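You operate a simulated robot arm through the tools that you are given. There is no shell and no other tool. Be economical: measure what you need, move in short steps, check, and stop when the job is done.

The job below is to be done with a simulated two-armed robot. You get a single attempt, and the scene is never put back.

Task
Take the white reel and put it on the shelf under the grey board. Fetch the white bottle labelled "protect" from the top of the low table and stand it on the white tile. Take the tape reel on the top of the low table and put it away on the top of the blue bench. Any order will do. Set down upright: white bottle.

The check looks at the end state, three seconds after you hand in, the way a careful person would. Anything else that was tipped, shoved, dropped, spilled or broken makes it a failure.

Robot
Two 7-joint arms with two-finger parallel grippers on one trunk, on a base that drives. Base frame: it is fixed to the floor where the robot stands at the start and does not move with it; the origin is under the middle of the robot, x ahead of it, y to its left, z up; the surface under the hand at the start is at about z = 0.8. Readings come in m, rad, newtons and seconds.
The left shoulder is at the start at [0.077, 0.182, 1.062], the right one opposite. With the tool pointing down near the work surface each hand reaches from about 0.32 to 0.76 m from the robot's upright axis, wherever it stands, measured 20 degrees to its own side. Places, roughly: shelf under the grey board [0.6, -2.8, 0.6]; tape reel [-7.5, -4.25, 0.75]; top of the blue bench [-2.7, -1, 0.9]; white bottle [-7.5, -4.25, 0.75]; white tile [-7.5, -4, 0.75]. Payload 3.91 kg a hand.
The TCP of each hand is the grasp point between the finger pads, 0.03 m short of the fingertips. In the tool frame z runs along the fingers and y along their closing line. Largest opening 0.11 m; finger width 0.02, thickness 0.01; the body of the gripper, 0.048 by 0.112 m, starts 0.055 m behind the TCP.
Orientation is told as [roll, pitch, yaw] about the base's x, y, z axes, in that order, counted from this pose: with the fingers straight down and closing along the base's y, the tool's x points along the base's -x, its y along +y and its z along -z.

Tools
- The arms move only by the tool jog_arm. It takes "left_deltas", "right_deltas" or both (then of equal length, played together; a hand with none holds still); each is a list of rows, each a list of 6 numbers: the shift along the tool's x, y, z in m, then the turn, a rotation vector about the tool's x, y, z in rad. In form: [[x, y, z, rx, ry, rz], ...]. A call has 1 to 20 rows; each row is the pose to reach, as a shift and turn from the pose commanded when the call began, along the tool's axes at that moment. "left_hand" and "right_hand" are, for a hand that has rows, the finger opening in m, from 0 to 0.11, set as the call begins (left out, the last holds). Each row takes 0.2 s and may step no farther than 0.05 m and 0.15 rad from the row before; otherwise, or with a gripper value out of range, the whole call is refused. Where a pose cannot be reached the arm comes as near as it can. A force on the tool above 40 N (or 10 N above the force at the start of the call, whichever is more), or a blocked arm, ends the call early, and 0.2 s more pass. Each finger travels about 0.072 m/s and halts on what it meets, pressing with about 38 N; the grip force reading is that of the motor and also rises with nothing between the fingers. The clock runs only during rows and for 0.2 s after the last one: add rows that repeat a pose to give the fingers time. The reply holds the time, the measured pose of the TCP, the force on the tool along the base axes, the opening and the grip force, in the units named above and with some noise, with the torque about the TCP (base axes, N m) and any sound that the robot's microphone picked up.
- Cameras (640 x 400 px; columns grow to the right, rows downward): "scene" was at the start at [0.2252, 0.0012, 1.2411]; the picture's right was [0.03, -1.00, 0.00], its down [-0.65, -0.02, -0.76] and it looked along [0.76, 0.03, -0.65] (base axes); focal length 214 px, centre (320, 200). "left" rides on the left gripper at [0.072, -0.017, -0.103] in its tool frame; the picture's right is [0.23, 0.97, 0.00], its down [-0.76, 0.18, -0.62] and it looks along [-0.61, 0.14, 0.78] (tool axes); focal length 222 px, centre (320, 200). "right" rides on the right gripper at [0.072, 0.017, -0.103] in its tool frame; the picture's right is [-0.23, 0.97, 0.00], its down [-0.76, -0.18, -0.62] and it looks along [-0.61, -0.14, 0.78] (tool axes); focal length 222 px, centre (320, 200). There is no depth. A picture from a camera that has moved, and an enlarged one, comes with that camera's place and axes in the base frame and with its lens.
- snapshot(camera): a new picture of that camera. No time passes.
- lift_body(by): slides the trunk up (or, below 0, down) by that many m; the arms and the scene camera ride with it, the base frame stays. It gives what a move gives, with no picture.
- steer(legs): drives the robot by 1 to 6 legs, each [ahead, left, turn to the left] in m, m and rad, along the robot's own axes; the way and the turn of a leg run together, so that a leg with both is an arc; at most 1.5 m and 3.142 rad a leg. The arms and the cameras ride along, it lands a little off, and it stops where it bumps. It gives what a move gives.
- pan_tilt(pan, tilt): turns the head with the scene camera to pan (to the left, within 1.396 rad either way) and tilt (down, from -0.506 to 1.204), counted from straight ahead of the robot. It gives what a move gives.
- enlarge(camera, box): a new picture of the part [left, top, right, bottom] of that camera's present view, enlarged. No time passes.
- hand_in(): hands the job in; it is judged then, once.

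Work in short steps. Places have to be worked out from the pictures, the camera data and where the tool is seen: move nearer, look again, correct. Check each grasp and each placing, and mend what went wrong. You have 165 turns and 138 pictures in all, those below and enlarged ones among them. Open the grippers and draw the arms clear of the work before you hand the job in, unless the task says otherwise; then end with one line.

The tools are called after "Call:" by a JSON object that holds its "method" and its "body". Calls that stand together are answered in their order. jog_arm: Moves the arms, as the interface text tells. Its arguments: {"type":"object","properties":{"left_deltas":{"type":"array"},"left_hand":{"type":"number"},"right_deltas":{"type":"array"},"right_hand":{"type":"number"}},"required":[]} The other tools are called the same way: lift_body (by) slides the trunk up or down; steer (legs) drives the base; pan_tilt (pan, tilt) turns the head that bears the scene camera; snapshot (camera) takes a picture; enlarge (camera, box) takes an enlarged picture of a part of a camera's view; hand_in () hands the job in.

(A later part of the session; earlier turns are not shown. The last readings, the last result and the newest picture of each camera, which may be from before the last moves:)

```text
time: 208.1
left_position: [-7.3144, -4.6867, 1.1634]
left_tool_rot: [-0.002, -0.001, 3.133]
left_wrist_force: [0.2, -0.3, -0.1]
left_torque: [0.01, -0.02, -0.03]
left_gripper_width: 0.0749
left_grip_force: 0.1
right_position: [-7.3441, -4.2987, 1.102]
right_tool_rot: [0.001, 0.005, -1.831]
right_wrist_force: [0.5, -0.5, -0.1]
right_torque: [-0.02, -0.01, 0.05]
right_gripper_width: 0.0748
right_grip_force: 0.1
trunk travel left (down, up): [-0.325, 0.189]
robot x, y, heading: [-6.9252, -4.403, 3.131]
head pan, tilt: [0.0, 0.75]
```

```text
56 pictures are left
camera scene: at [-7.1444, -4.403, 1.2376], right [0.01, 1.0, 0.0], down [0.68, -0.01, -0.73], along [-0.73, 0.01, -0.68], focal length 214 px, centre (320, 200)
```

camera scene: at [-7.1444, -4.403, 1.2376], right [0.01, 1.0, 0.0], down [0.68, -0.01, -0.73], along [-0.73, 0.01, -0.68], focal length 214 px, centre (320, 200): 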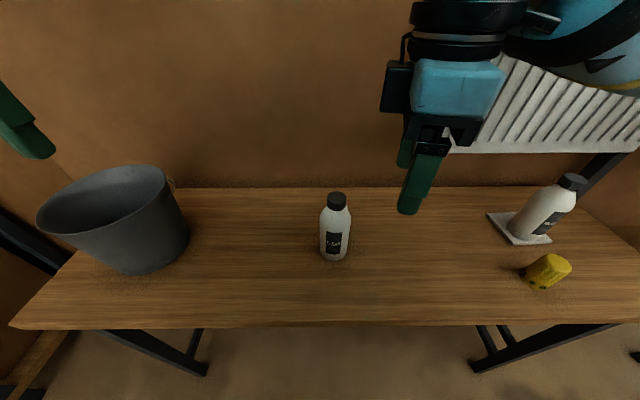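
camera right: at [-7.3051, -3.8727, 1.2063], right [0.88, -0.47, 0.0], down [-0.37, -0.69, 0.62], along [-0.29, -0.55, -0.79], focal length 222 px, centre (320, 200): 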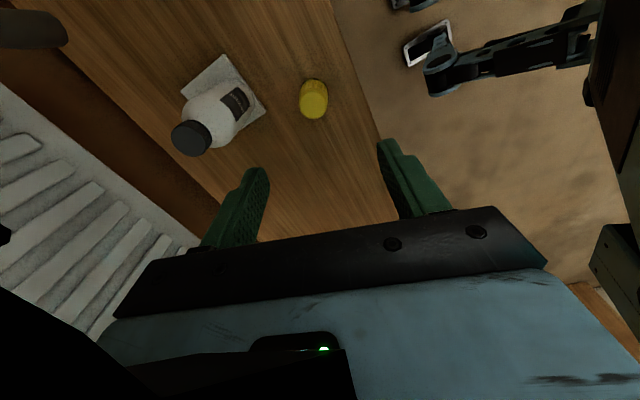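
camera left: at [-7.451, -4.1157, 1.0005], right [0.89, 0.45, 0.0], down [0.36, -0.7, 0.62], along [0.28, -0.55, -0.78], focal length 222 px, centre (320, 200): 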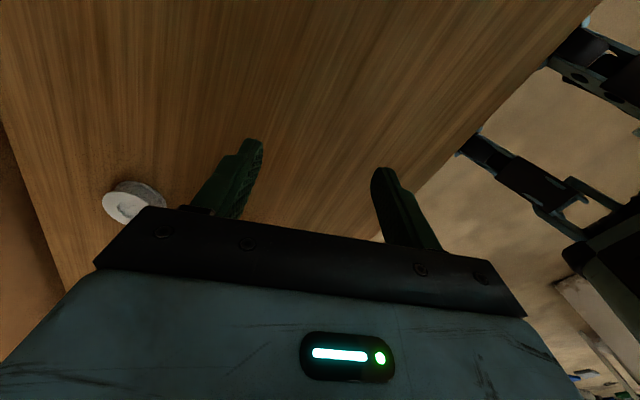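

I move the right hand to the open spot right of the reel, around [−7.46, −4.17], and lower to z ≈ 1.0.

Call:
{"method": "jog_arm", "body": {"right_deltas": [[0.024, -0.03, 0, 0, 0, 0], [0.048, -0.06, 0, 0, 0, 0], [0.07, -0.09, 0.02, 0, 0, 0], [0.095, -0.12, 0.04, 0, 0, 0], [0.095, -0.145, 0.07, 0, 0, 0], [0.095, -0.145, 0.1, 0, 0, 0], [0.095, -0.145, 0.1, 0, 0, 0]]}}

Call:
{"method": "snapshot", "body": {"camera": "scene"}}

Call:
{"method": "snapshot", "body": {"camera": "right"}}

```text
time: 209.7
left_position: [-7.3154, -4.6865, 1.163]
left_tool_rot: [-0.001, -0.003, 3.134]
left_wrist_force: [-0.6, -0.7, -0.3]
left_torque: [0.0, 0.01, -0.02]
left_gripper_width: 0.075
left_grip_force: 0.1
right_position: [-7.3498, -4.2444, 1.0094]
right_tool_rot: [0.0, 0.006, -1.832]
right_wrist_force: [0.3, 0.4, -1.0]
right_torque: [0.0, 0.01, 0.01]
right_gripper_width: 0.0749
right_grip_force: 0.1
right hand out of reach, approached as far as the arm can: row 1, 2, 3, 4, 5, 6, 7
trunk travel left (down, up): [-0.325, 0.189]
robot x, y, heading: [-6.9193, -4.4032, 3.134]
head pan, tilt: [0.0, 0.75]
```

```text
55 pictures are left
camera scene: at [-7.144, -4.4032, 1.2377], right [0.01, 1.0, 0.0], down [0.68, -0.01, -0.73], along [-0.73, 0.01, -0.68], focal length 214 px, centre (320, 200)
```

scene: 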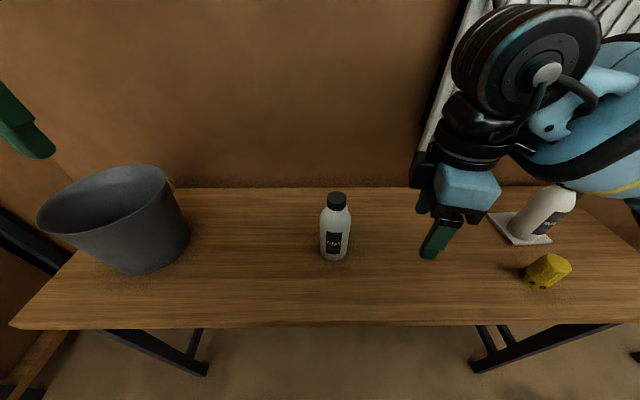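

```text
54 pictures are left
camera right: at [-7.3113, -4.1794, 1.1132], right [0.88, -0.47, 0.0], down [-0.37, -0.69, 0.62], along [-0.29, -0.55, -0.78], focal length 222 px, centre (320, 200)
```

right: 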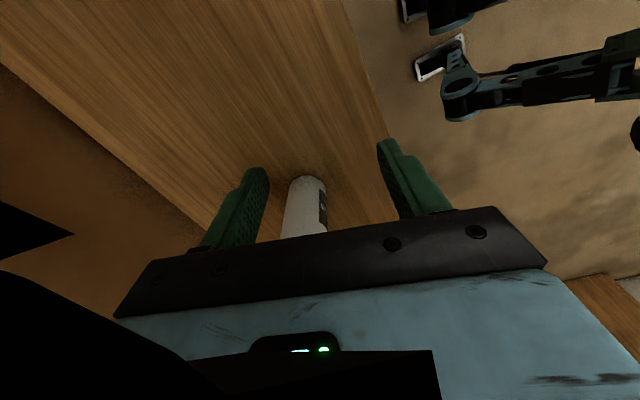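

This yaw sense limits the right arm. The opposite sense (φ ≈ −80°, the natural one for this arm) keeps the same closing line and puts the camera clear of the bottle, so I rotate that way while rising.

Call:
{"method": "jog_arm", "body": {"right_deltas": [[0, 0, -0.02, 0, 0, 0.14], [0, 0, -0.04, 0, 0, 0.28], [0, 0, -0.06, 0, 0, 0.42], [0, 0, -0.08, 0, 0, 0.56], [0, 0, -0.09, 0, 0, 0.7], [0, 0, -0.09, 0, 0, 0.84], [0, 0, -0.09, 0, 0, 0.98], [0, 0, -0.09, 0, 0, 1.12], [0, 0, -0.09, 0, 0, 1.26], [0, 0, -0.09, 0, 0, 1.4], [0, 0, -0.09, 0, 0, 1.54], [0, 0, -0.09, 0, 0, 1.68], [0, 0, -0.09, 0, 0, 1.82], [0, 0, -0.09, 0, 0, 1.96], [0, 0, -0.09, 0, 0, 2.1], [0, 0, -0.09, 0, 0, 2.24], [0, 0, -0.09, 0, 0, 2.38], [0, 0, -0.09, 0, 0, 2.52], [0, 0, -0.09, 0, 0, 2.66], [0, 0, -0.09, 0, 0, 2.71]]}}

Call:
{"method": "snapshot", "body": {"camera": "scene"}}

```text
time: 213.9
left_position: [-7.3148, -4.6866, 1.1635]
left_tool_rot: [-0.002, -0.002, 3.134]
left_wrist_force: [-0.5, 0.4, 0.4]
left_torque: [-0.01, -0.02, -0.05]
left_gripper_width: 0.0749
left_grip_force: 0.0
right_position: [-7.3481, -4.2405, 1.0986]
right_tool_rot: [-0.001, -0.005, 1.74]
right_wrist_force: [-0.2, -0.2, 0.2]
right_torque: [0.0, -0.01, 0.03]
right_gripper_width: 0.0753
right_grip_force: 0.0
trunk travel left (down, up): [-0.325, 0.189]
robot x, y, heading: [-6.9252, -4.4043, 3.131]
head pan, tilt: [0.0, 0.75]
```

```text
53 pictures are left
camera scene: at [-7.1444, -4.4029, 1.2376], right [0.01, 1.0, 0.0], down [0.68, -0.01, -0.73], along [-0.73, 0.01, -0.68], focal length 214 px, centre (320, 200)
```

scene: 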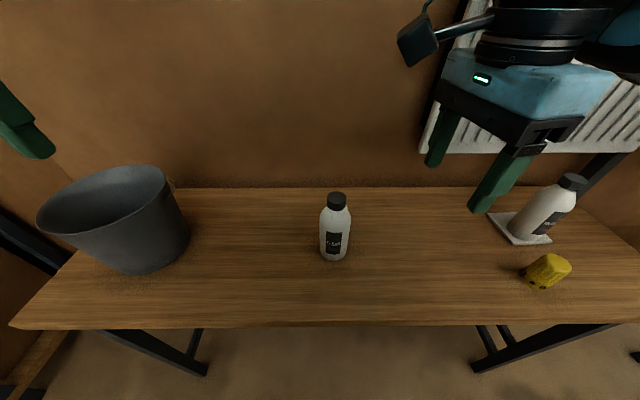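

Good configuration now. I move to about [−7.46, −4.19] and down to z ≈ 1.0.

Call:
{"method": "jog_arm", "body": {"right_deltas": [[-0.017, 0.026, 0.01, 0, 0, 0], [-0.034, 0.051, 0.03, 0, 0, 0], [-0.051, 0.077, 0.055, 0, 0, 0], [-0.068, 0.102, 0.08, 0, 0, 0], [-0.068, 0.102, 0.1, 0, 0, 0], [-0.068, 0.102, 0.1, 0, 0, 0]]}}

Call:
{"method": "snapshot", "body": {"camera": "scene"}}

Call:
{"method": "snapshot", "body": {"camera": "right"}}

```text
time: 215.3
left_position: [-7.3151, -4.6862, 1.1629]
left_tool_rot: [-0.004, -0.001, 3.133]
left_wrist_force: [-0.7, 0.4, -0.4]
left_torque: [0.02, 0.01, -0.01]
left_gripper_width: 0.0749
left_grip_force: 0.2
right_position: [-7.4603, -4.1914, 0.9966]
right_tool_rot: [-0.001, -0.003, 1.741]
right_wrist_force: [-0.9, 0.7, -0.5]
right_torque: [0.0, 0.0, 0.0]
right_gripper_width: 0.0752
right_grip_force: 0.1
trunk travel left (down, up): [-0.325, 0.189]
robot x, y, heading: [-6.9235, -4.4001, 3.13]
head pan, tilt: [0.0, 0.75]
```

```text
52 pictures are left
camera scene: at [-7.1443, -4.4029, 1.2376], right [0.01, 1.0, 0.0], down [0.68, -0.01, -0.73], along [-0.73, 0.01, -0.68], focal length 214 px, centre (320, 200)
```

scene: 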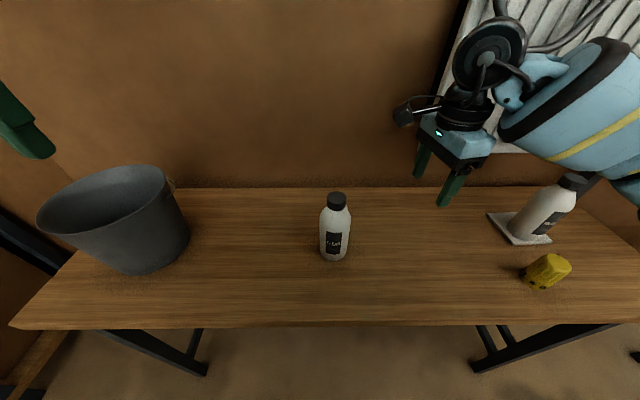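

```text
51 pictures are left
camera right: at [-7.4624, -4.2657, 1.1003], right [-1.0, 0.06, 0.0], down [0.04, 0.78, 0.63], along [0.04, 0.63, -0.78], focal length 222 px, centre (320, 200)
```

right: 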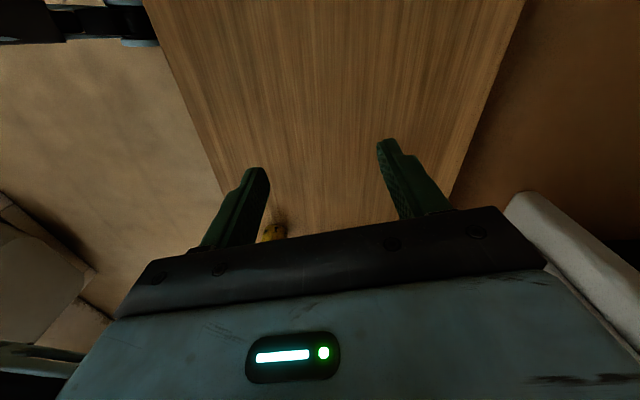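

Reach is fine now. To keep the forearm away from "PROTECT", I move over the reel at this height first.

Call:
{"method": "jog_arm", "body": {"right_deltas": [[0.015, 0.04, -0.005, 0, 0, 0], [0.035, 0.08, -0.005, 0, 0, 0], [0.065, 0.113, -0.005, 0, 0, 0], [0.097, 0.113, -0.005, 0, 0, 0], [0.1265, 0.113, -0.005, 0, 0, 0], [0.1265, 0.113, -0.005, 0, 0, 0]]}}

Call:
{"method": "snapshot", "body": {"camera": "right"}}

Call:
{"method": "snapshot", "body": {"camera": "scene"}}

```text
time: 216.7
left_position: [-7.3159, -4.6858, 1.1631]
left_tool_rot: [-0.002, -0.001, 3.132]
left_wrist_force: [-0.3, -0.6, -0.1]
left_torque: [-0.02, -0.02, -0.02]
left_gripper_width: 0.0751
left_grip_force: 0.1
right_position: [-7.5511, -4.336, 1.0043]
right_tool_rot: [-0.002, -0.003, 1.741]
right_wrist_force: [0.4, -0.4, -0.3]
right_torque: [-0.06, -0.01, -0.01]
right_gripper_width: 0.075
right_grip_force: 0.1
trunk travel left (down, up): [-0.325, 0.189]
robot x, y, heading: [-6.9238, -4.4056, 3.135]
head pan, tilt: [0.0, 0.75]
```

```text
50 pictures are left
camera right: at [-7.5538, -4.4103, 1.1069], right [-1.0, 0.06, 0.0], down [0.04, 0.78, 0.63], along [0.04, 0.63, -0.78], focal length 222 px, centre (320, 200)
```

right: 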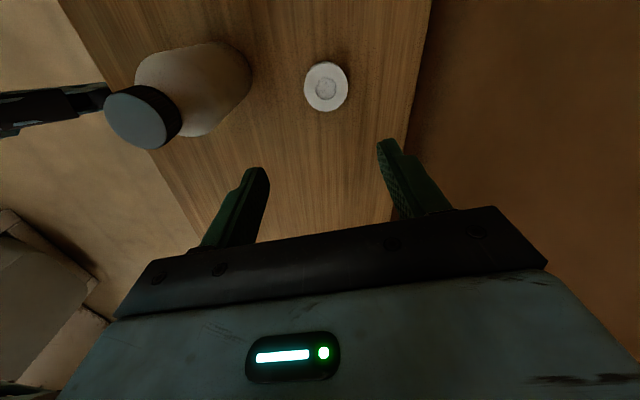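

```text
49 pictures are left
camera scene: at [-7.1444, -4.4024, 1.2376], right [0.01, 1.0, 0.0], down [0.68, -0.01, -0.73], along [-0.73, 0.01, -0.68], focal length 214 px, centre (320, 200)
```

scene: 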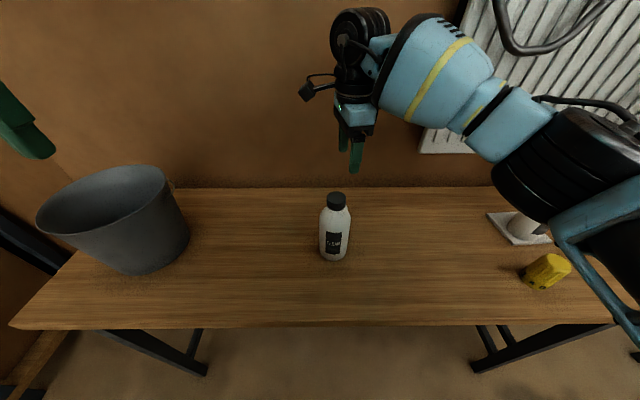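

The reel is at [−7.556, −4.350], right below. I align and descend 9 cm.

Call:
{"method": "jog_arm", "body": {"right_deltas": [[0.013, 0.007, 0.02, 0, 0, 0], [0.013, 0.007, 0.045, 0, 0, 0], [0.013, 0.007, 0.07, 0, 0, 0], [0.013, 0.007, 0.095, 0, 0, 0], [0.013, 0.007, 0.095, 0, 0, 0]]}}

Call:
{"method": "snapshot", "body": {"camera": "right"}}

Call:
{"method": "snapshot", "body": {"camera": "scene"}}

```text
time: 217.9
left_position: [-7.3156, -4.6867, 1.1639]
left_tool_rot: [-0.005, -0.002, 3.134]
left_wrist_force: [-0.8, 0.4, 0.3]
left_torque: [-0.02, 0.01, -0.03]
left_gripper_width: 0.0752
left_grip_force: 0.0
right_position: [-7.5532, -4.347, 0.9062]
right_tool_rot: [-0.002, -0.007, 1.742]
right_wrist_force: [1.0, -0.5, -0.4]
right_torque: [0.0, 0.03, -0.01]
right_gripper_width: 0.075
right_grip_force: 0.1
trunk travel left (down, up): [-0.325, 0.189]
robot x, y, heading: [-6.9233, -4.4021, 3.126]
head pan, tilt: [0.0, 0.75]
```

```text
48 pictures are left
camera right: at [-7.5556, -4.4224, 1.0104], right [-1.0, 0.06, 0.0], down [0.04, 0.78, 0.63], along [0.04, 0.63, -0.78], focal length 222 px, centre (320, 200)
```

right: 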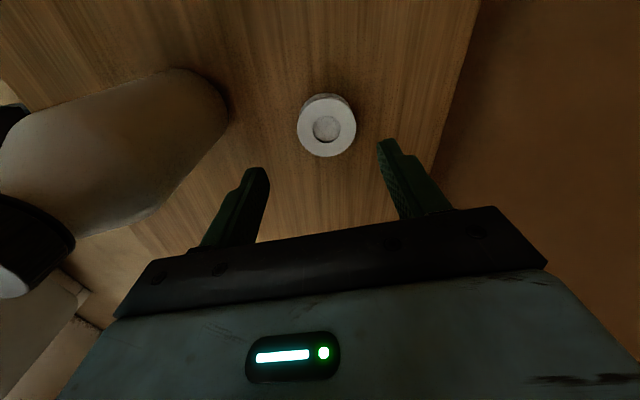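

```text
47 pictures are left
camera scene: at [-7.1442, -4.403, 1.2377], right [0.01, 1.0, 0.0], down [0.68, -0.01, -0.73], along [-0.73, 0.01, -0.68], focal length 214 px, centre (320, 200)
```

scene: 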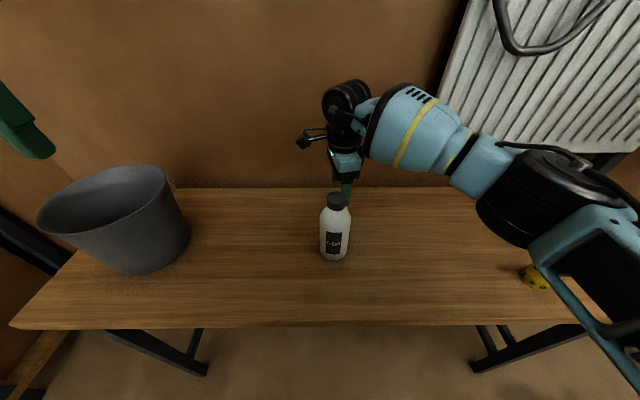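

Well aligned. I descend 4.5 cm, then feel for the table.

Call:
{"method": "jog_arm", "body": {"right_deltas": [[0.004, 0.002, 0.02, 0, 0, 0], [0.004, 0.002, 0.045, 0, 0, 0], [0.004, 0.002, 0.045, 0, 0, 0]]}}

Call:
{"method": "snapshot", "body": {"camera": "right"}}

```text
time: 218.7
left_position: [-7.3157, -4.6873, 1.1634]
left_tool_rot: [-0.002, -0.002, 3.134]
left_wrist_force: [0.2, 0.3, 0.0]
left_torque: [0.0, -0.01, 0.0]
left_gripper_width: 0.0754
left_grip_force: 0.1
right_position: [-7.5544, -4.3511, 0.8626]
right_tool_rot: [-0.001, -0.004, 1.742]
right_wrist_force: [0.4, 1.0, 0.3]
right_torque: [-0.03, 0.0, -0.01]
right_gripper_width: 0.075
right_grip_force: 0.1
trunk travel left (down, up): [-0.325, 0.189]
robot x, y, heading: [-6.9253, -4.4029, 3.133]
head pan, tilt: [0.0, 0.75]
```

```text
46 pictures are left
camera right: at [-7.5572, -4.4264, 0.9648], right [-1.0, 0.06, 0.0], down [0.04, 0.78, 0.63], along [0.04, 0.63, -0.78], focal length 222 px, centre (320, 200)
```

right: 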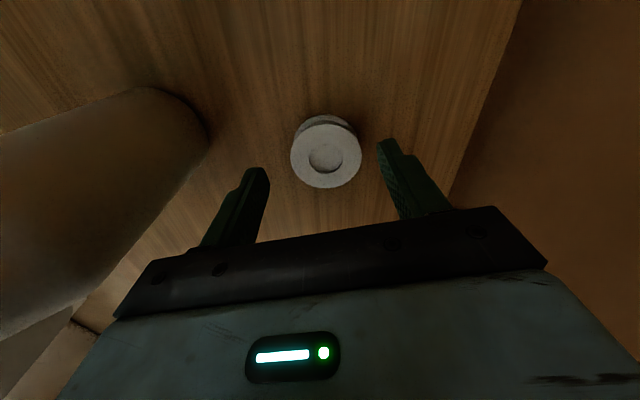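

Call:
{"method": "jog_arm", "body": {"right_deltas": [[0, 0, 0.01, 0, 0, 0], [0, 0, 0.022, 0, 0, 0], [0, 0, 0.022, 0, 0, 0]]}}

Call:
{"method": "snapshot", "body": {"camera": "right"}}

```text
time: 219.5
left_position: [-7.3143, -4.6868, 1.163]
left_tool_rot: [-0.002, -0.002, 3.133]
left_wrist_force: [0.3, -0.2, 0.3]
left_torque: [0.0, 0.01, -0.02]
left_gripper_width: 0.0753
left_grip_force: 0.0
right_position: [-7.5558, -4.3522, 0.8422]
right_tool_rot: [-0.002, -0.004, 1.743]
right_wrist_force: [0.1, 0.2, -0.5]
right_torque: [0.02, 0.02, -0.02]
right_gripper_width: 0.0752
right_grip_force: 0.0
trunk travel left (down, up): [-0.325, 0.189]
robot x, y, heading: [-6.9241, -4.4023, 3.127]
head pan, tilt: [0.0, 0.75]
```

```text
45 pictures are left
camera right: at [-7.5584, -4.4273, 0.9446], right [-1.0, 0.06, 0.0], down [0.04, 0.78, 0.63], along [0.04, 0.63, -0.78], focal length 222 px, centre (320, 200)
```

right: 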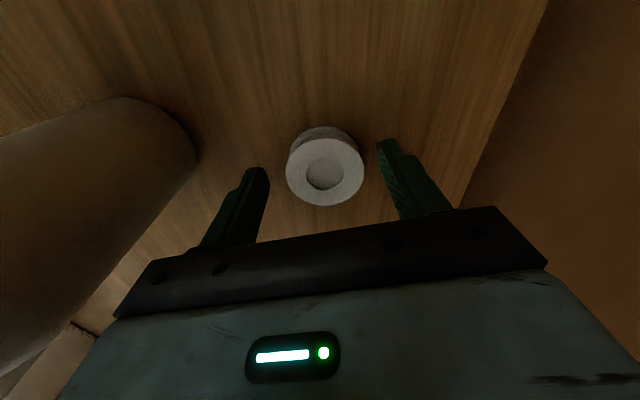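

Call:
{"method": "jog_arm", "body": {"right_deltas": [[0, 0, 0.005, 0, 0, 0], [0, 0, 0.005, 0, 0, 0]]}}

Call:
{"method": "jog_arm", "body": {"right_deltas": [[0, 0, 0.004, 0, 0, 0], [0, 0, 0.004, 0, 0, 0]]}}

```text
time: 220.1
left_position: [-7.3139, -4.6864, 1.1627]
left_tool_rot: [-0.002, -0.002, 3.132]
left_wrist_force: [0.4, 0.3, 0.0]
left_torque: [-0.01, -0.04, 0.01]
left_gripper_width: 0.075
left_grip_force: 0.1
right_position: [-7.5546, -4.352, 0.8365]
right_tool_rot: [-0.001, -0.005, 1.74]
right_wrist_force: [0.6, -0.2, 0.1]
right_torque: [0.02, 0.01, 0.03]
right_gripper_width: 0.0751
right_grip_force: 0.2
trunk travel left (down, up): [-0.325, 0.189]
robot x, y, heading: [-6.9203, -4.4054, 3.126]
head pan, tilt: [0.0, 0.75]
```

```text
time: 220.7
left_position: [-7.3149, -4.6864, 1.1641]
left_tool_rot: [-0.001, -0.003, 3.133]
left_wrist_force: [0.0, -0.9, 0.3]
left_torque: [-0.03, 0.01, 0.0]
left_gripper_width: 0.0749
left_grip_force: 0.1
right_position: [-7.5549, -4.3524, 0.8345]
right_tool_rot: [0.001, -0.005, 1.741]
right_wrist_force: [-0.3, 1.3, -0.2]
right_torque: [0.0, 0.03, 0.01]
right_gripper_width: 0.0751
right_grip_force: 0.0
trunk travel left (down, up): [-0.325, 0.189]
robot x, y, heading: [-6.925, -4.4007, 3.129]
head pan, tilt: [0.0, 0.75]
```

Call:
{"method": "jog_arm", "body": {"right_deltas": [[0, 0, 0.004, 0, 0, 0], [0, 0, 0.004, 0, 0, 0]]}}

Call:
{"method": "snapshot", "body": {"camera": "right"}}

```text
time: 221.3
left_position: [-7.3143, -4.6868, 1.1649]
left_tool_rot: [-0.003, -0.003, 3.133]
left_wrist_force: [-0.4, -0.4, -0.8]
left_torque: [0.06, -0.01, 0.01]
left_gripper_width: 0.075
left_grip_force: 0.0
right_position: [-7.5546, -4.3514, 0.831]
right_tool_rot: [-0.001, -0.005, 1.742]
right_wrist_force: [-0.6, 2.3, 6.3]
right_torque: [-0.07, 0.29, 0.03]
right_gripper_width: 0.0748
right_grip_force: 0.1
trunk travel left (down, up): [-0.325, 0.189]
robot x, y, heading: [-6.9232, -4.4052, 3.128]
head pan, tilt: [0.0, 0.75]
```

```text
44 pictures are left
camera right: at [-7.5574, -4.4273, 0.9331], right [-1.0, 0.06, 0.0], down [0.05, 0.78, 0.63], along [0.04, 0.63, -0.78], focal length 222 px, centre (320, 200)
```

right: 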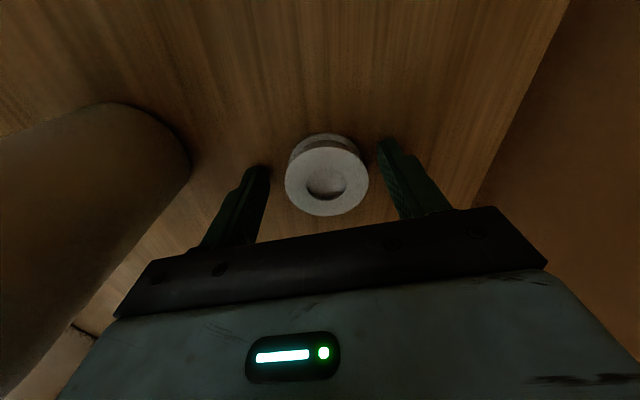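

The table is touched (table z ≈ 0.80). I lift 2 mm and close on the reel.

Call:
{"method": "jog_arm", "body": {"right_deltas": [[0, 0, -0.003, 0, 0, 0]]}}

Call:
{"method": "jog_arm", "body": {"right_deltas": [[0, 0, 0, 0, 0, 0], [0, 0, 0, 0, 0, 0], [0, 0, 0, 0, 0, 0], [0, 0, 0, 0, 0, 0], [0, 0, 0, 0, 0, 0]], "right_hand": 0.02}}

Call:
{"method": "snapshot", "body": {"camera": "right"}}

```text
time: 221.7
left_position: [-7.3149, -4.6872, 1.1634]
left_tool_rot: [-0.003, -0.001, 3.134]
left_wrist_force: [-0.8, -0.4, -0.2]
left_torque: [0.02, -0.01, 0.02]
left_gripper_width: 0.0751
left_grip_force: 0.1
right_position: [-7.5553, -4.353, 0.8306]
right_tool_rot: [-0.005, -0.006, 1.742]
right_wrist_force: [-0.6, -0.4, 0.0]
right_torque: [0.02, 0.02, 0.01]
right_gripper_width: 0.0748
right_grip_force: 0.1
trunk travel left (down, up): [-0.325, 0.189]
robot x, y, heading: [-6.9232, -4.4039, 3.131]
head pan, tilt: [0.0, 0.75]
```

```text
time: 222.9
left_position: [-7.3138, -4.6874, 1.1639]
left_tool_rot: [-0.001, -0.002, 3.133]
left_wrist_force: [0.1, -0.3, 0.6]
left_torque: [0.02, -0.01, 0.0]
left_gripper_width: 0.0748
left_grip_force: 0.2
right_position: [-7.5559, -4.3521, 0.8315]
right_tool_rot: [-0.001, -0.007, 1.743]
right_wrist_force: [-0.4, 0.4, 0.2]
right_torque: [-0.02, 0.04, -0.01]
right_gripper_width: 0.0495
right_grip_force: 38.0
trunk travel left (down, up): [-0.325, 0.189]
robot x, y, heading: [-6.9247, -4.403, 3.132]
head pan, tilt: [0.0, 0.75]
```

```text
43 pictures are left
camera right: at [-7.5583, -4.4275, 0.9349], right [-1.0, 0.06, 0.0], down [0.04, 0.78, 0.63], along [0.04, 0.63, -0.78], focal length 222 px, centre (320, 200)
```

right: 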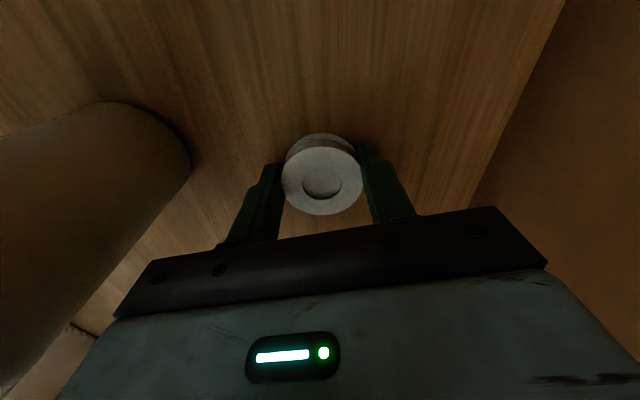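

Gripped at 49.5 mm. I lift straight up 17 cm.

Call:
{"method": "jog_arm", "body": {"right_deltas": [[0, 0, -0.03, 0, 0, 0], [0, 0, -0.065, 0, 0, 0], [0, 0, -0.1, 0, 0, 0], [0, 0, -0.135, 0, 0, 0], [0, 0, -0.17, 0, 0, 0], [0, 0, -0.17, 0, 0, 0]]}}

Call:
{"method": "snapshot", "body": {"camera": "right"}}

Call:
{"method": "snapshot", "body": {"camera": "scene"}}

```text
time: 224.3
left_position: [-7.3158, -4.6873, 1.1627]
left_tool_rot: [-0.001, -0.001, 3.134]
left_wrist_force: [0.0, 0.5, -1.1]
left_torque: [-0.01, 0.03, -0.05]
left_gripper_width: 0.0751
left_grip_force: 0.0
right_position: [-7.5551, -4.3548, 1.0019]
right_tool_rot: [-0.003, -0.003, 1.743]
right_wrist_force: [-0.8, -0.1, -0.6]
right_torque: [-0.02, 0.01, -0.02]
right_gripper_width: 0.0497
right_grip_force: 37.6
trunk travel left (down, up): [-0.325, 0.189]
robot x, y, heading: [-6.9244, -4.4002, 3.133]
head pan, tilt: [0.0, 0.75]
```

```text
42 pictures are left
camera right: at [-7.558, -4.4296, 1.1039], right [-1.0, 0.06, 0.0], down [0.04, 0.78, 0.63], along [0.04, 0.63, -0.78], focal length 222 px, centre (320, 200)
```

right: 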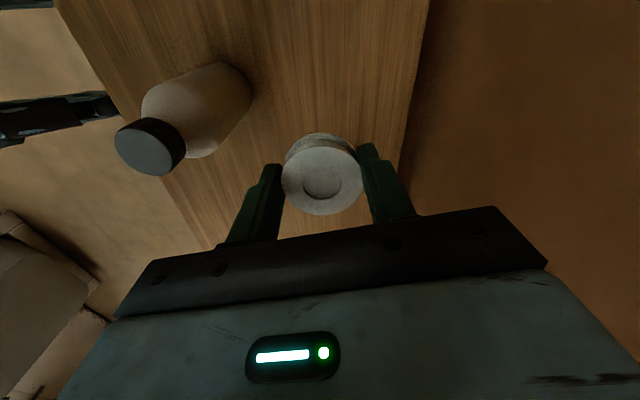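

```text
41 pictures are left
camera scene: at [-7.1447, -4.4028, 1.2375], right [0.01, 1.0, 0.0], down [0.68, -0.01, -0.73], along [-0.73, 0.01, -0.68], focal length 214 px, centre (320, 200)
```

scene: 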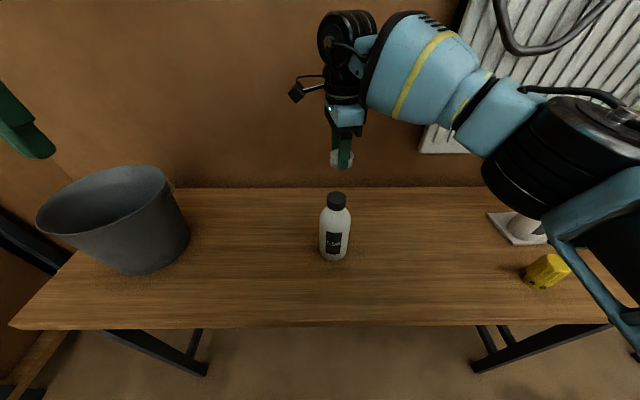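

Reel held. I move it right first, clear of "CLEAN", then back and up.

Call:
{"method": "jog_arm", "body": {"right_deltas": [[-0.039, -0.007, 0, 0, 0, 0], [-0.078, -0.014, 0, 0, 0, 0], [-0.118, -0.02, 0, 0, 0, 0], [-0.13, -0.06, -0.02, 0, 0, 0], [-0.13, -0.1, -0.04, 0, 0, 0], [-0.125, -0.14, -0.06, 0, 0, 0], [-0.12, -0.18, -0.08, 0, 0, 0], [-0.115, -0.21, -0.09, 0, 0, 0]]}}

Call:
{"method": "snapshot", "body": {"camera": "scene"}}

```text
time: 226.1
left_position: [-7.3143, -4.686, 1.1639]
left_tool_rot: [-0.001, -0.001, 3.133]
left_wrist_force: [1.0, 0.3, 0.7]
left_torque: [-0.02, 0.0, 0.0]
left_gripper_width: 0.0752
left_grip_force: 0.0
right_position: [-7.3669, -4.203, 1.093]
right_tool_rot: [-0.002, -0.005, 1.741]
right_wrist_force: [0.1, 0.5, -0.1]
right_torque: [-0.01, -0.02, -0.02]
right_gripper_width: 0.0496
right_grip_force: 38.2
trunk travel left (down, up): [-0.325, 0.189]
robot x, y, heading: [-6.9276, -4.4021, 3.128]
head pan, tilt: [0.0, 0.75]
```

```text
40 pictures are left
camera scene: at [-7.1439, -4.4027, 1.2377], right [0.01, 1.0, 0.0], down [0.68, -0.01, -0.73], along [-0.73, 0.01, -0.68], focal length 214 px, centre (320, 200)
```

scene: 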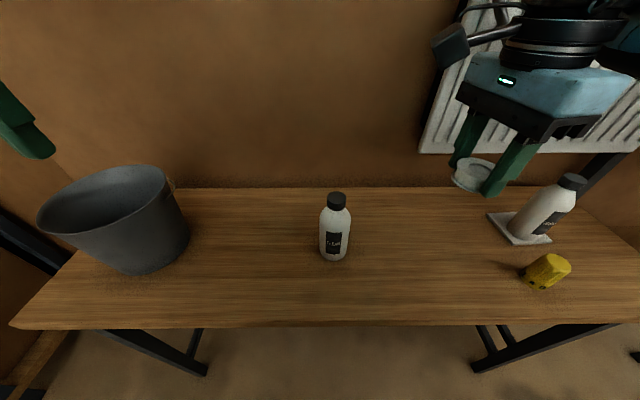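

All is in order. I leave the table: back off, strafe left to y ≈ −5.72 and back into the corridor, checking the pose.

Call:
{"method": "steer", "body": {"legs": [[-0.75, 0, 0.01], [0, 1.32, 0], [-0.6, 0, 0]]}}

```text
time: 244.8
left_position: [-5.9293, -6.0321, 1.1644]
left_tool_rot: [-0.003, -0.002, -3.12]
left_wrist_force: [-0.1, -0.4, 0.3]
left_torque: [0.0, 0.03, 0.03]
left_gripper_width: 0.075
left_grip_force: 0.1
right_position: [-5.9955, -5.5517, 1.0932]
right_tool_rot: [-0.001, -0.004, 1.773]
right_wrist_force: [-0.2, 0.3, -0.1]
right_torque: [-0.01, 0.01, -0.02]
right_gripper_width: 0.0501
right_grip_force: 37.4
trunk travel left (down, up): [-0.325, 0.189]
robot x, y, heading: [-5.546, -5.7379, -3.12]
head pan, tilt: [0.0, 0.75]
```

Call:
{"method": "steer", "body": {"legs": [[0, 0.0, -0.02], [-1.3, 0.02, 0]]}}

```text
time: 251.9
left_position: [-4.592, -6.0464, 1.1633]
left_tool_rot: [-0.001, -0.001, 3.141]
left_wrist_force: [-0.2, 0.5, 0.5]
left_torque: [-0.02, 0.01, -0.01]
left_gripper_width: 0.0751
left_grip_force: 0.0
right_position: [-4.6477, -5.5638, 1.0934]
right_tool_rot: [-0.002, -0.004, 1.749]
right_wrist_force: [-0.6, 0.2, -0.5]
right_torque: [-0.01, 0.0, 0.0]
right_gripper_width: 0.0498
right_grip_force: 37.9
trunk travel left (down, up): [-0.325, 0.189]
robot x, y, heading: [-4.201, -5.7587, 3.138]
head pan, tilt: [0.0, 0.75]
```

Call:
{"method": "steer", "body": {"legs": [[-1.35, 0, 0.003]]}}

Call:
{"method": "pan_tilt", "body": {"pan": -0.8, "tilt": 0.5}}

Call:
{"method": "snapshot", "body": {"camera": "scene"}}

```text
time: 258.6
left_position: [-3.2623, -6.0543, 1.163]
left_tool_rot: [-0.002, -0.001, 3.126]
left_wrist_force: [-0.5, -0.4, 0.3]
left_torque: [-0.02, 0.0, 0.0]
left_gripper_width: 0.075
left_grip_force: 0.0
right_position: [-3.3112, -5.5697, 1.0924]
right_tool_rot: [-0.002, -0.006, 1.733]
right_wrist_force: [0.5, 0.4, 0.4]
right_torque: [-0.04, 0.05, 0.0]
right_gripper_width: 0.0499
right_grip_force: 38.1
trunk travel left (down, up): [-0.325, 0.189]
robot x, y, heading: [-2.8692, -5.7716, 3.125]
head pan, tilt: [0.0, 0.75]
```

```text
time: 259.7
left_position: [-3.2633, -6.0542, 1.1643]
left_tool_rot: [-0.002, -0.002, 3.123]
left_wrist_force: [-0.2, -0.1, 0.5]
left_torque: [0.01, -0.03, 0.02]
left_gripper_width: 0.075
left_grip_force: 0.0
right_position: [-3.3109, -5.5704, 1.0932]
right_tool_rot: [-0.003, -0.006, 1.733]
right_wrist_force: [0.7, 0.2, 0.2]
right_torque: [-0.02, -0.01, -0.02]
right_gripper_width: 0.0502
right_grip_force: 38.1
trunk travel left (down, up): [-0.325, 0.189]
robot x, y, heading: [-2.8712, -5.772, 3.124]
head pan, tilt: [-0.799, 0.499]
```

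```text
39 pictures are left
camera scene: at [-3.069, -5.7067, 1.2595], right [0.73, 0.68, 0.0], down [0.33, -0.35, -0.88], along [-0.6, 0.64, -0.48], focal length 214 px, centre (320, 200)
```

scene: 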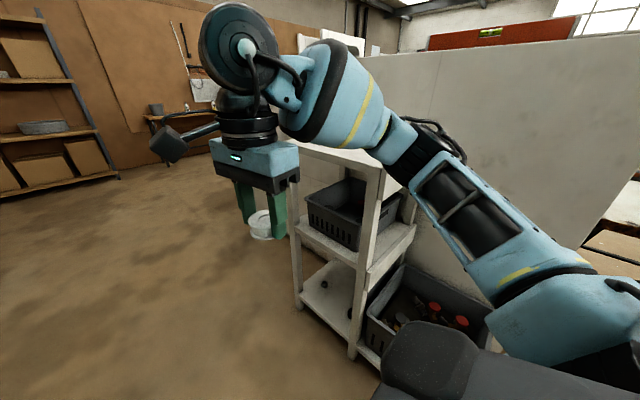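

The rack is at right, clear of the arm. I reverse the slalom: back, then diagonal right, then further back.

Call:
{"method": "steer", "body": {"legs": [[-0.15, -0.01, 0.016], [-0.15, -0.25, 0], [-0.13, -0.08, 0]]}}

```text
time: 264.5
left_position: [-2.8237, -5.7206, 1.1644]
left_tool_rot: [-0.002, -0.002, 3.131]
left_wrist_force: [0.5, 1.4, -0.9]
left_torque: [0.01, 0.02, -0.03]
left_gripper_width: 0.0749
left_grip_force: 0.1
right_position: [-2.8757, -5.2368, 1.0943]
right_tool_rot: [-0.002, -0.003, 1.741]
right_wrist_force: [0.1, -0.1, -0.1]
right_torque: [0.01, 0.03, 0.0]
right_gripper_width: 0.05
right_grip_force: 38.0
trunk travel left (down, up): [-0.325, 0.189]
robot x, y, heading: [-2.4328, -5.4393, 3.13]
head pan, tilt: [-0.799, 0.499]
```

Call:
{"method": "steer", "body": {"legs": [[-0.5, -0.12, 0.01], [-0.9, -0.1, 0], [0, -1.3, 0], [0, -1.2, 0]]}}

Call:
{"method": "pan_tilt", "body": {"pan": -0.5, "tilt": 0.3}}

Call:
{"method": "snapshot", "body": {"camera": "scene"}}

```text
time: 293.6
left_position: [-1.4139, -2.9847, 1.1631]
left_tool_rot: [-0.002, -0.001, 3.132]
left_wrist_force: [0.2, -0.2, 0.0]
left_torque: [0.02, 0.02, 0.01]
left_gripper_width: 0.0748
left_grip_force: 0.0
right_position: [-1.4669, -2.5017, 1.0929]
right_tool_rot: [-0.002, -0.006, 1.741]
right_wrist_force: [0.3, 0.1, -0.3]
right_torque: [-0.02, -0.01, -0.02]
right_gripper_width: 0.05
right_grip_force: 37.9
trunk travel left (down, up): [-0.325, 0.189]
robot x, y, heading: [-1.0228, -2.7021, 3.133]
head pan, tilt: [-0.799, 0.499]
```

```text
time: 294.4
left_position: [-1.4142, -2.9851, 1.1631]
left_tool_rot: [-0.001, -0.003, 3.132]
left_wrist_force: [0.6, -0.6, -0.1]
left_torque: [0.01, -0.01, 0.01]
left_gripper_width: 0.0748
left_grip_force: 0.0
right_position: [-1.4665, -2.5003, 1.0943]
right_tool_rot: [-0.004, -0.006, 1.743]
right_wrist_force: [0.1, 0.1, -0.8]
right_torque: [-0.01, 0.03, 0.0]
right_gripper_width: 0.0502
right_grip_force: 38.0
trunk travel left (down, up): [-0.325, 0.189]
robot x, y, heading: [-1.023, -2.7028, 3.133]
head pan, tilt: [-0.499, 0.3]
```

```text
38 pictures are left
camera scene: at [-1.2421, -2.6558, 1.2779], right [0.49, 0.87, 0.0], down [0.26, -0.14, -0.96], along [-0.83, 0.47, -0.3], focal length 214 px, centre (320, 200)
```

scene: 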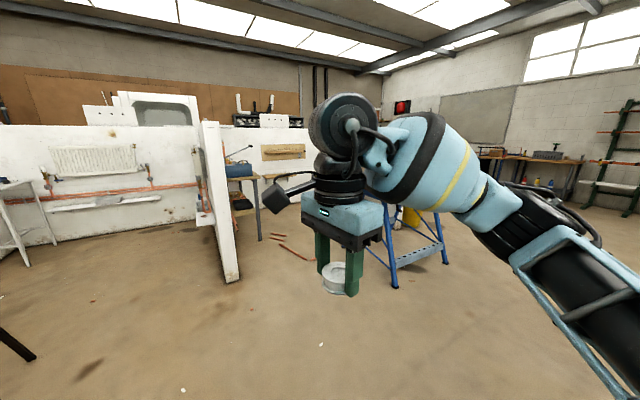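

The bench's near-end legs are at x ≈ −2.28, y −1.3 to −0.58. I strafe right along the already travelled lane to y ≈ −0.95 and look at the bench top.

Call:
{"method": "steer", "body": {"legs": [[0, -0.9, 0.008], [0, -0.85, 0]]}}

Call:
{"method": "pan_tilt", "body": {"pan": 0.0, "tilt": 0.35}}

Call:
{"method": "snapshot", "body": {"camera": "scene"}}

```text
time: 309.9
left_position: [-1.3981, -1.2549, 1.1631]
left_tool_rot: [-0.003, -0.002, 3.125]
left_wrist_force: [-0.5, -0.1, -0.7]
left_torque: [-0.02, -0.02, 0.0]
left_gripper_width: 0.075
left_grip_force: 0.0
right_position: [-1.4482, -0.7719, 1.0933]
right_tool_rot: [-0.004, -0.005, 1.737]
right_wrist_force: [0.1, -0.2, -0.5]
right_torque: [-0.02, 0.01, 0.02]
right_gripper_width: 0.0501
right_grip_force: 38.2
trunk travel left (down, up): [-0.325, 0.189]
robot x, y, heading: [-1.0082, -0.9755, 3.123]
head pan, tilt: [-0.499, 0.3]
```

```text
time: 310.8
left_position: [-1.3985, -1.2543, 1.1628]
left_tool_rot: [-0.003, -0.002, 3.128]
left_wrist_force: [-0.5, 0.2, 0.5]
left_torque: [0.03, 0.01, 0.0]
left_gripper_width: 0.0745
left_grip_force: 0.0
right_position: [-1.4486, -0.7714, 1.0928]
right_tool_rot: [-0.004, -0.006, 1.737]
right_wrist_force: [0.1, -0.3, 0.1]
right_torque: [-0.01, 0.01, 0.03]
right_gripper_width: 0.0498
right_grip_force: 38.3
trunk travel left (down, up): [-0.325, 0.189]
robot x, y, heading: [-1.0052, -0.9699, 3.126]
head pan, tilt: [0.0, 0.351]
```

```text
37 pictures are left
camera scene: at [-1.2363, -0.972, 1.2733], right [0.02, 1.0, 0.0], down [0.34, -0.01, -0.94], along [-0.94, 0.02, -0.34], focal length 214 px, centre (320, 200)
```

scene: 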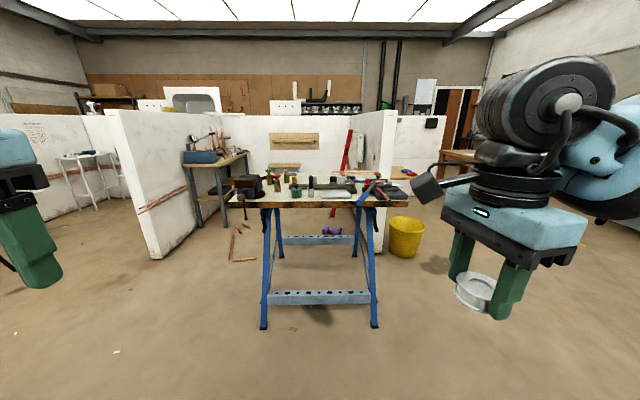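

Call:
{"method": "enlarge", "body": {"camera": "scene", "box": [220, 150, 430, 240]}}

```text
3.05 times, centred on (325, 195) of scene
camera zoom: at [-1.2363, -0.972, 1.2733], right [0.02, 1.0, 0.0], down [0.34, -0.01, -0.94], along [-0.94, 0.02, -0.34], focal length 654 px, centre (305, 215)
```

zoom: 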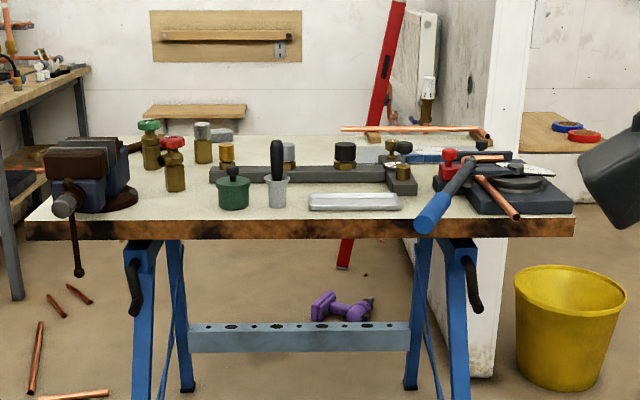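

The bench top is crowded, but there's a free spot near the front-left, between the vise and the green pot, around [−2.33, −1.17]. I move closer for a better look.

Call:
{"method": "steer", "body": {"legs": [[0.62, 0.27, 0.015]]}}

Call:
{"method": "pan_tilt", "body": {"pan": -0.1, "tilt": 0.55}}

Call:
{"method": "snapshot", "body": {"camera": "scene"}}

```text
time: 314.5
left_position: [-2.0256, -1.5153, 1.1634]
left_tool_rot: [-0.002, -0.002, 3.128]
left_wrist_force: [-0.4, -0.8, -0.2]
left_torque: [-0.04, -0.02, 0.01]
left_gripper_width: 0.0749
left_grip_force: 0.1
right_position: [-2.0757, -1.031, 1.0925]
right_tool_rot: [-0.001, -0.006, 1.739]
right_wrist_force: [-0.9, -0.3, 0.6]
right_torque: [0.01, -0.01, -0.02]
right_gripper_width: 0.0501
right_grip_force: 37.9
trunk travel left (down, up): [-0.325, 0.189]
robot x, y, heading: [-1.6333, -1.236, 3.128]
head pan, tilt: [0.0, 0.351]
```

```text
time: 315.3
left_position: [-2.0236, -1.5154, 1.1631]
left_tool_rot: [-0.003, -0.003, 3.129]
left_wrist_force: [-0.3, -0.1, 0.5]
left_torque: [0.04, -0.03, 0.01]
left_gripper_width: 0.0753
left_grip_force: 0.1
right_position: [-2.0743, -1.031, 1.0924]
right_tool_rot: [-0.004, -0.005, 1.737]
right_wrist_force: [-0.7, 0.3, -1.5]
right_torque: [0.0, -0.03, 0.03]
right_gripper_width: 0.0501
right_grip_force: 38.4
trunk travel left (down, up): [-0.325, 0.189]
robot x, y, heading: [-1.632, -1.2347, 3.13]
head pan, tilt: [-0.099, 0.55]
```

```text
35 pictures are left
camera scene: at [-1.8587, -1.2224, 1.2551], right [0.11, 0.99, 0.0], down [0.52, -0.06, -0.85], along [-0.85, 0.1, -0.52], focal length 214 px, centre (320, 200)
```

scene: 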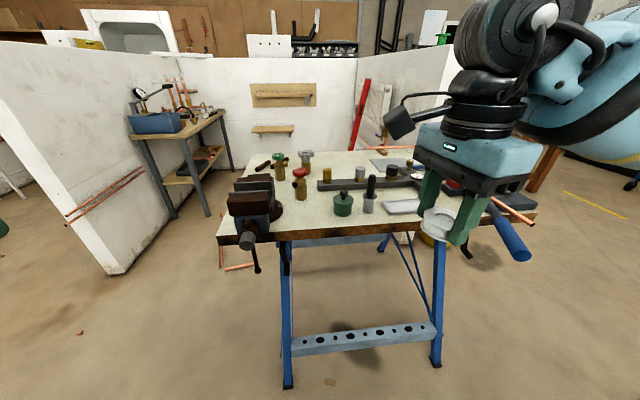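

The bench top is at z ≈ 0.87, the green pot at [−2.405, −1.084], the vise's right side at y ≈ −1.28. I aim for [−2.38, −1.19] with the hand turned back to φ = 0, so I rotate it here and then drive 0.2 m closer.

Call:
{"method": "jog_arm", "body": {"right_deltas": [[0, 0, 0, 0, 0, -0.14], [0, 0, 0, 0, 0, -0.28], [0, 0, 0, 0, 0, -0.42], [0, 0, 0, 0, 0, -0.56], [0, 0, 0, 0, 0, -0.7], [0, 0, 0, 0, 0, -0.84], [0, 0, 0, 0, 0, -0.98], [0, 0, 0, 0, 0, -1.12], [0, 0, 0, 0, 0, -1.26], [0, 0, 0, 0, 0, -1.4]]}}

Call:
{"method": "steer", "body": {"legs": [[0.2, 0.08, 0.01]]}}

Call:
{"method": "pan_tilt", "body": {"pan": -0.1, "tilt": 0.7}}

Call:
{"method": "snapshot", "body": {"camera": "scene"}}

Call:
{"method": "snapshot", "body": {"camera": "right"}}

```text
time: 317.5
left_position: [-2.0241, -1.5148, 1.1628]
left_tool_rot: [-0.002, -0.003, 3.128]
left_wrist_force: [0.5, -0.6, -0.6]
left_torque: [-0.02, 0.0, 0.0]
left_gripper_width: 0.075
left_grip_force: 0.1
right_position: [-2.0748, -1.0315, 1.0925]
right_tool_rot: [-0.005, 0.003, 3.141]
right_wrist_force: [0.0, 0.2, 0.3]
right_torque: [0.01, 0.0, -0.01]
right_gripper_width: 0.0501
right_grip_force: 38.2
trunk travel left (down, up): [-0.325, 0.189]
robot x, y, heading: [-1.6338, -1.2322, 3.128]
head pan, tilt: [-0.099, 0.55]
```

```text
time: 319.1
left_position: [-2.2244, -1.5985, 1.1632]
left_tool_rot: [0.0, -0.003, 3.141]
left_wrist_force: [-0.2, 0.4, 0.1]
left_torque: [-0.01, -0.05, -0.02]
left_gripper_width: 0.075
left_grip_force: 0.0
right_position: [-2.2787, -1.1159, 1.0927]
right_tool_rot: [-0.005, 0.0, -3.134]
right_wrist_force: [-0.3, 0.4, -0.5]
right_torque: [0.01, 0.0, 0.0]
right_gripper_width: 0.0499
right_grip_force: 38.5
trunk travel left (down, up): [-0.325, 0.189]
robot x, y, heading: [-1.8361, -1.313, 3.141]
head pan, tilt: [-0.099, 0.55]
```

```text
time: 319.8
left_position: [-2.2219, -1.5975, 1.1634]
left_tool_rot: [-0.002, -0.001, 3.141]
left_wrist_force: [-0.5, -0.3, 0.4]
left_torque: [-0.05, -0.02, -0.02]
left_gripper_width: 0.0753
left_grip_force: 0.0
right_position: [-2.2777, -1.1161, 1.093]
right_tool_rot: [-0.005, 0.001, -3.132]
right_wrist_force: [0.3, -0.3, 0.0]
right_torque: [-0.02, 0.01, 0.03]
right_gripper_width: 0.05
right_grip_force: 38.3
trunk travel left (down, up): [-0.325, 0.189]
robot x, y, heading: [-1.8282, -1.3115, 3.139]
head pan, tilt: [-0.099, 0.7]
```

```text
34 pictures are left
camera scene: at [-2.0552, -1.304, 1.2419], right [0.1, 0.99, 0.0], down [0.64, -0.07, -0.77], along [-0.76, 0.08, -0.64], focal length 214 px, centre (320, 200)
```

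scene: 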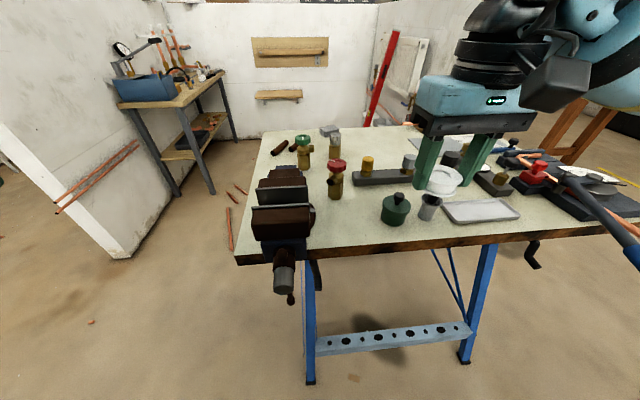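

```text
33 pictures are left
camera right: at [-2.2041, -1.1321, 1.1963], right [-0.22, -0.98, -0.01], down [-0.76, 0.17, 0.62], along [-0.61, 0.14, -0.78], focal length 222 px, centre (320, 200)
```

right: 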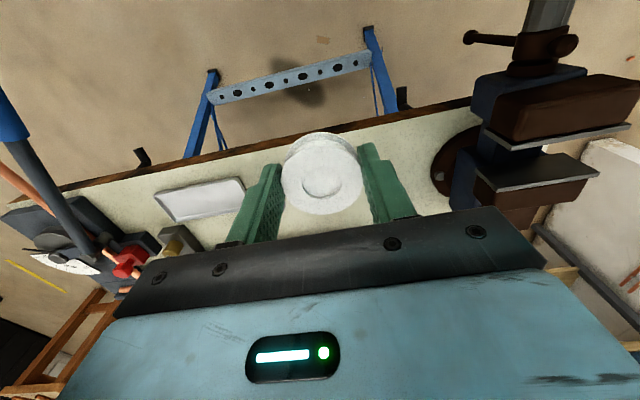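

The target between pot and vise is confirmed at [−2.385, −1.19]. I move over it and down to z ≈ 1.0.

Call:
{"method": "jog_arm", "body": {"right_deltas": [[-0.027, 0.019, 0.01, 0, 0, 0], [-0.054, 0.037, 0.02, 0, 0, 0], [-0.08, 0.056, 0.03, 0, 0, 0], [-0.107, 0.074, 0.04, 0, 0, 0], [-0.107, 0.074, 0.08, 0, 0, 0], [-0.107, 0.074, 0.08, 0, 0, 0]]}}

Call:
{"method": "snapshot", "body": {"camera": "scene"}}

Call:
{"method": "snapshot", "body": {"camera": "right"}}

```text
time: 321.2
left_position: [-2.2214, -1.5991, 1.1635]
left_tool_rot: [-0.002, -0.001, 3.139]
left_wrist_force: [0.8, -0.3, -0.5]
left_torque: [-0.01, 0.0, 0.01]
left_gripper_width: 0.075
left_grip_force: 0.1
right_position: [-2.3863, -1.1919, 1.0109]
right_tool_rot: [-0.006, 0.0, -3.134]
right_wrist_force: [1.1, -0.7, 0.8]
right_torque: [0.01, -0.03, 0.03]
right_gripper_width: 0.0499
right_grip_force: 37.9
trunk travel left (down, up): [-0.325, 0.189]
robot x, y, heading: [-1.8323, -1.3124, 3.141]
head pan, tilt: [-0.099, 0.7]
```

```text
32 pictures are left
camera scene: at [-2.055, -1.3046, 1.2419], right [0.1, 0.99, 0.0], down [0.64, -0.06, -0.77], along [-0.76, 0.08, -0.64], focal length 214 px, centre (320, 200)
```

scene: 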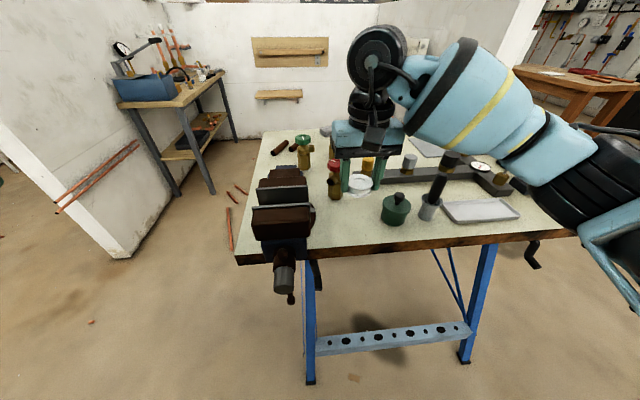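

```text
31 pictures are left
camera right: at [-2.3114, -1.2084, 1.1142], right [-0.22, -0.98, -0.01], down [-0.76, 0.17, 0.62], along [-0.61, 0.14, -0.78], focal length 222 px, centre (320, 200)
```

right: 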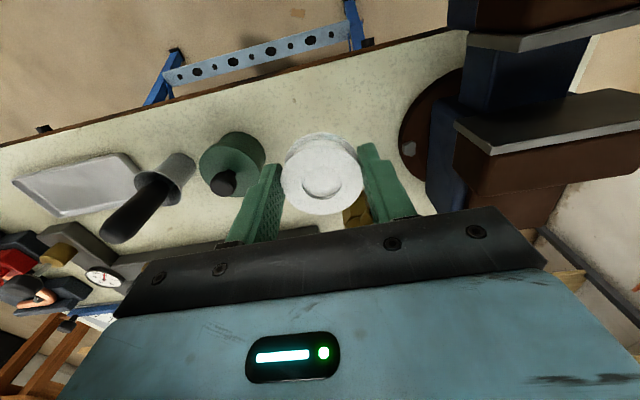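

All clear around. I lower 8 cm, then feel for the bench.

Call:
{"method": "jog_arm", "body": {"right_deltas": [[0, 0.002, 0.03, 0, 0, 0], [0, 0.002, 0.055, 0, 0, 0], [0, 0.002, 0.08, 0, 0, 0], [0, 0.002, 0.08, 0, 0, 0]]}}

Call:
{"method": "snapshot", "body": {"camera": "right"}}

Call:
{"method": "snapshot", "body": {"camera": "scene"}}

```text
time: 322.2
left_position: [-2.2222, -1.5987, 1.1628]
left_tool_rot: [0.0, -0.003, 3.141]
left_wrist_force: [0.0, 0.2, 0.0]
left_torque: [0.01, -0.01, 0.0]
left_gripper_width: 0.0751
left_grip_force: 0.2
right_position: [-2.384, -1.1894, 0.9305]
right_tool_rot: [-0.004, 0.0, -3.133]
right_wrist_force: [0.1, 0.5, 0.2]
right_torque: [-0.01, 0.0, 0.02]
right_gripper_width: 0.0499
right_grip_force: 38.3
trunk travel left (down, up): [-0.325, 0.189]
robot x, y, heading: [-1.8355, -1.3116, 3.139]
head pan, tilt: [-0.099, 0.7]
```

```text
30 pictures are left
camera right: at [-2.3101, -1.2066, 1.0341], right [-0.22, -0.98, 0.0], down [-0.76, 0.17, 0.62], along [-0.61, 0.14, -0.78], focal length 222 px, centre (320, 200)
```

right: 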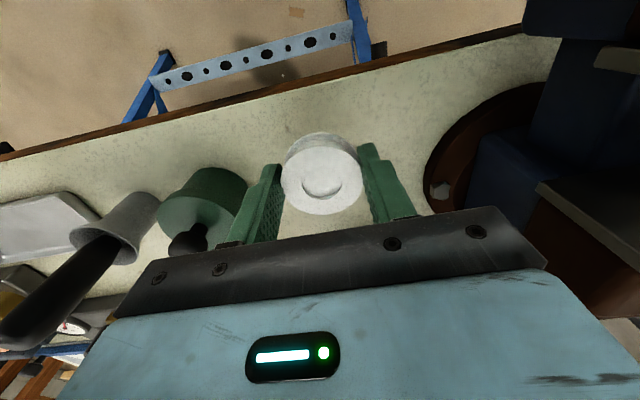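

```text
29 pictures are left
camera scene: at [-2.0551, -1.3042, 1.2419], right [0.1, 0.99, 0.0], down [0.64, -0.07, -0.77], along [-0.76, 0.08, -0.64], focal length 214 px, centre (320, 200)
```

scene: 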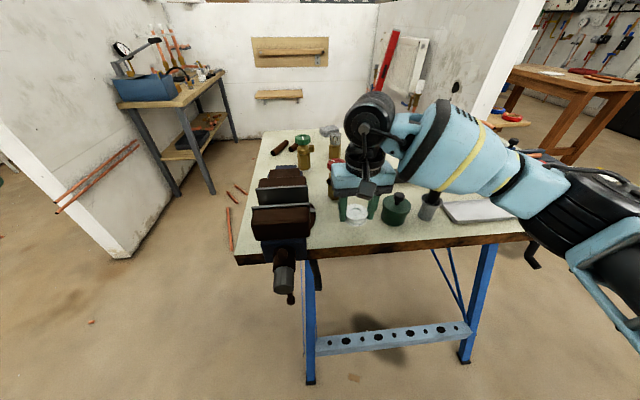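

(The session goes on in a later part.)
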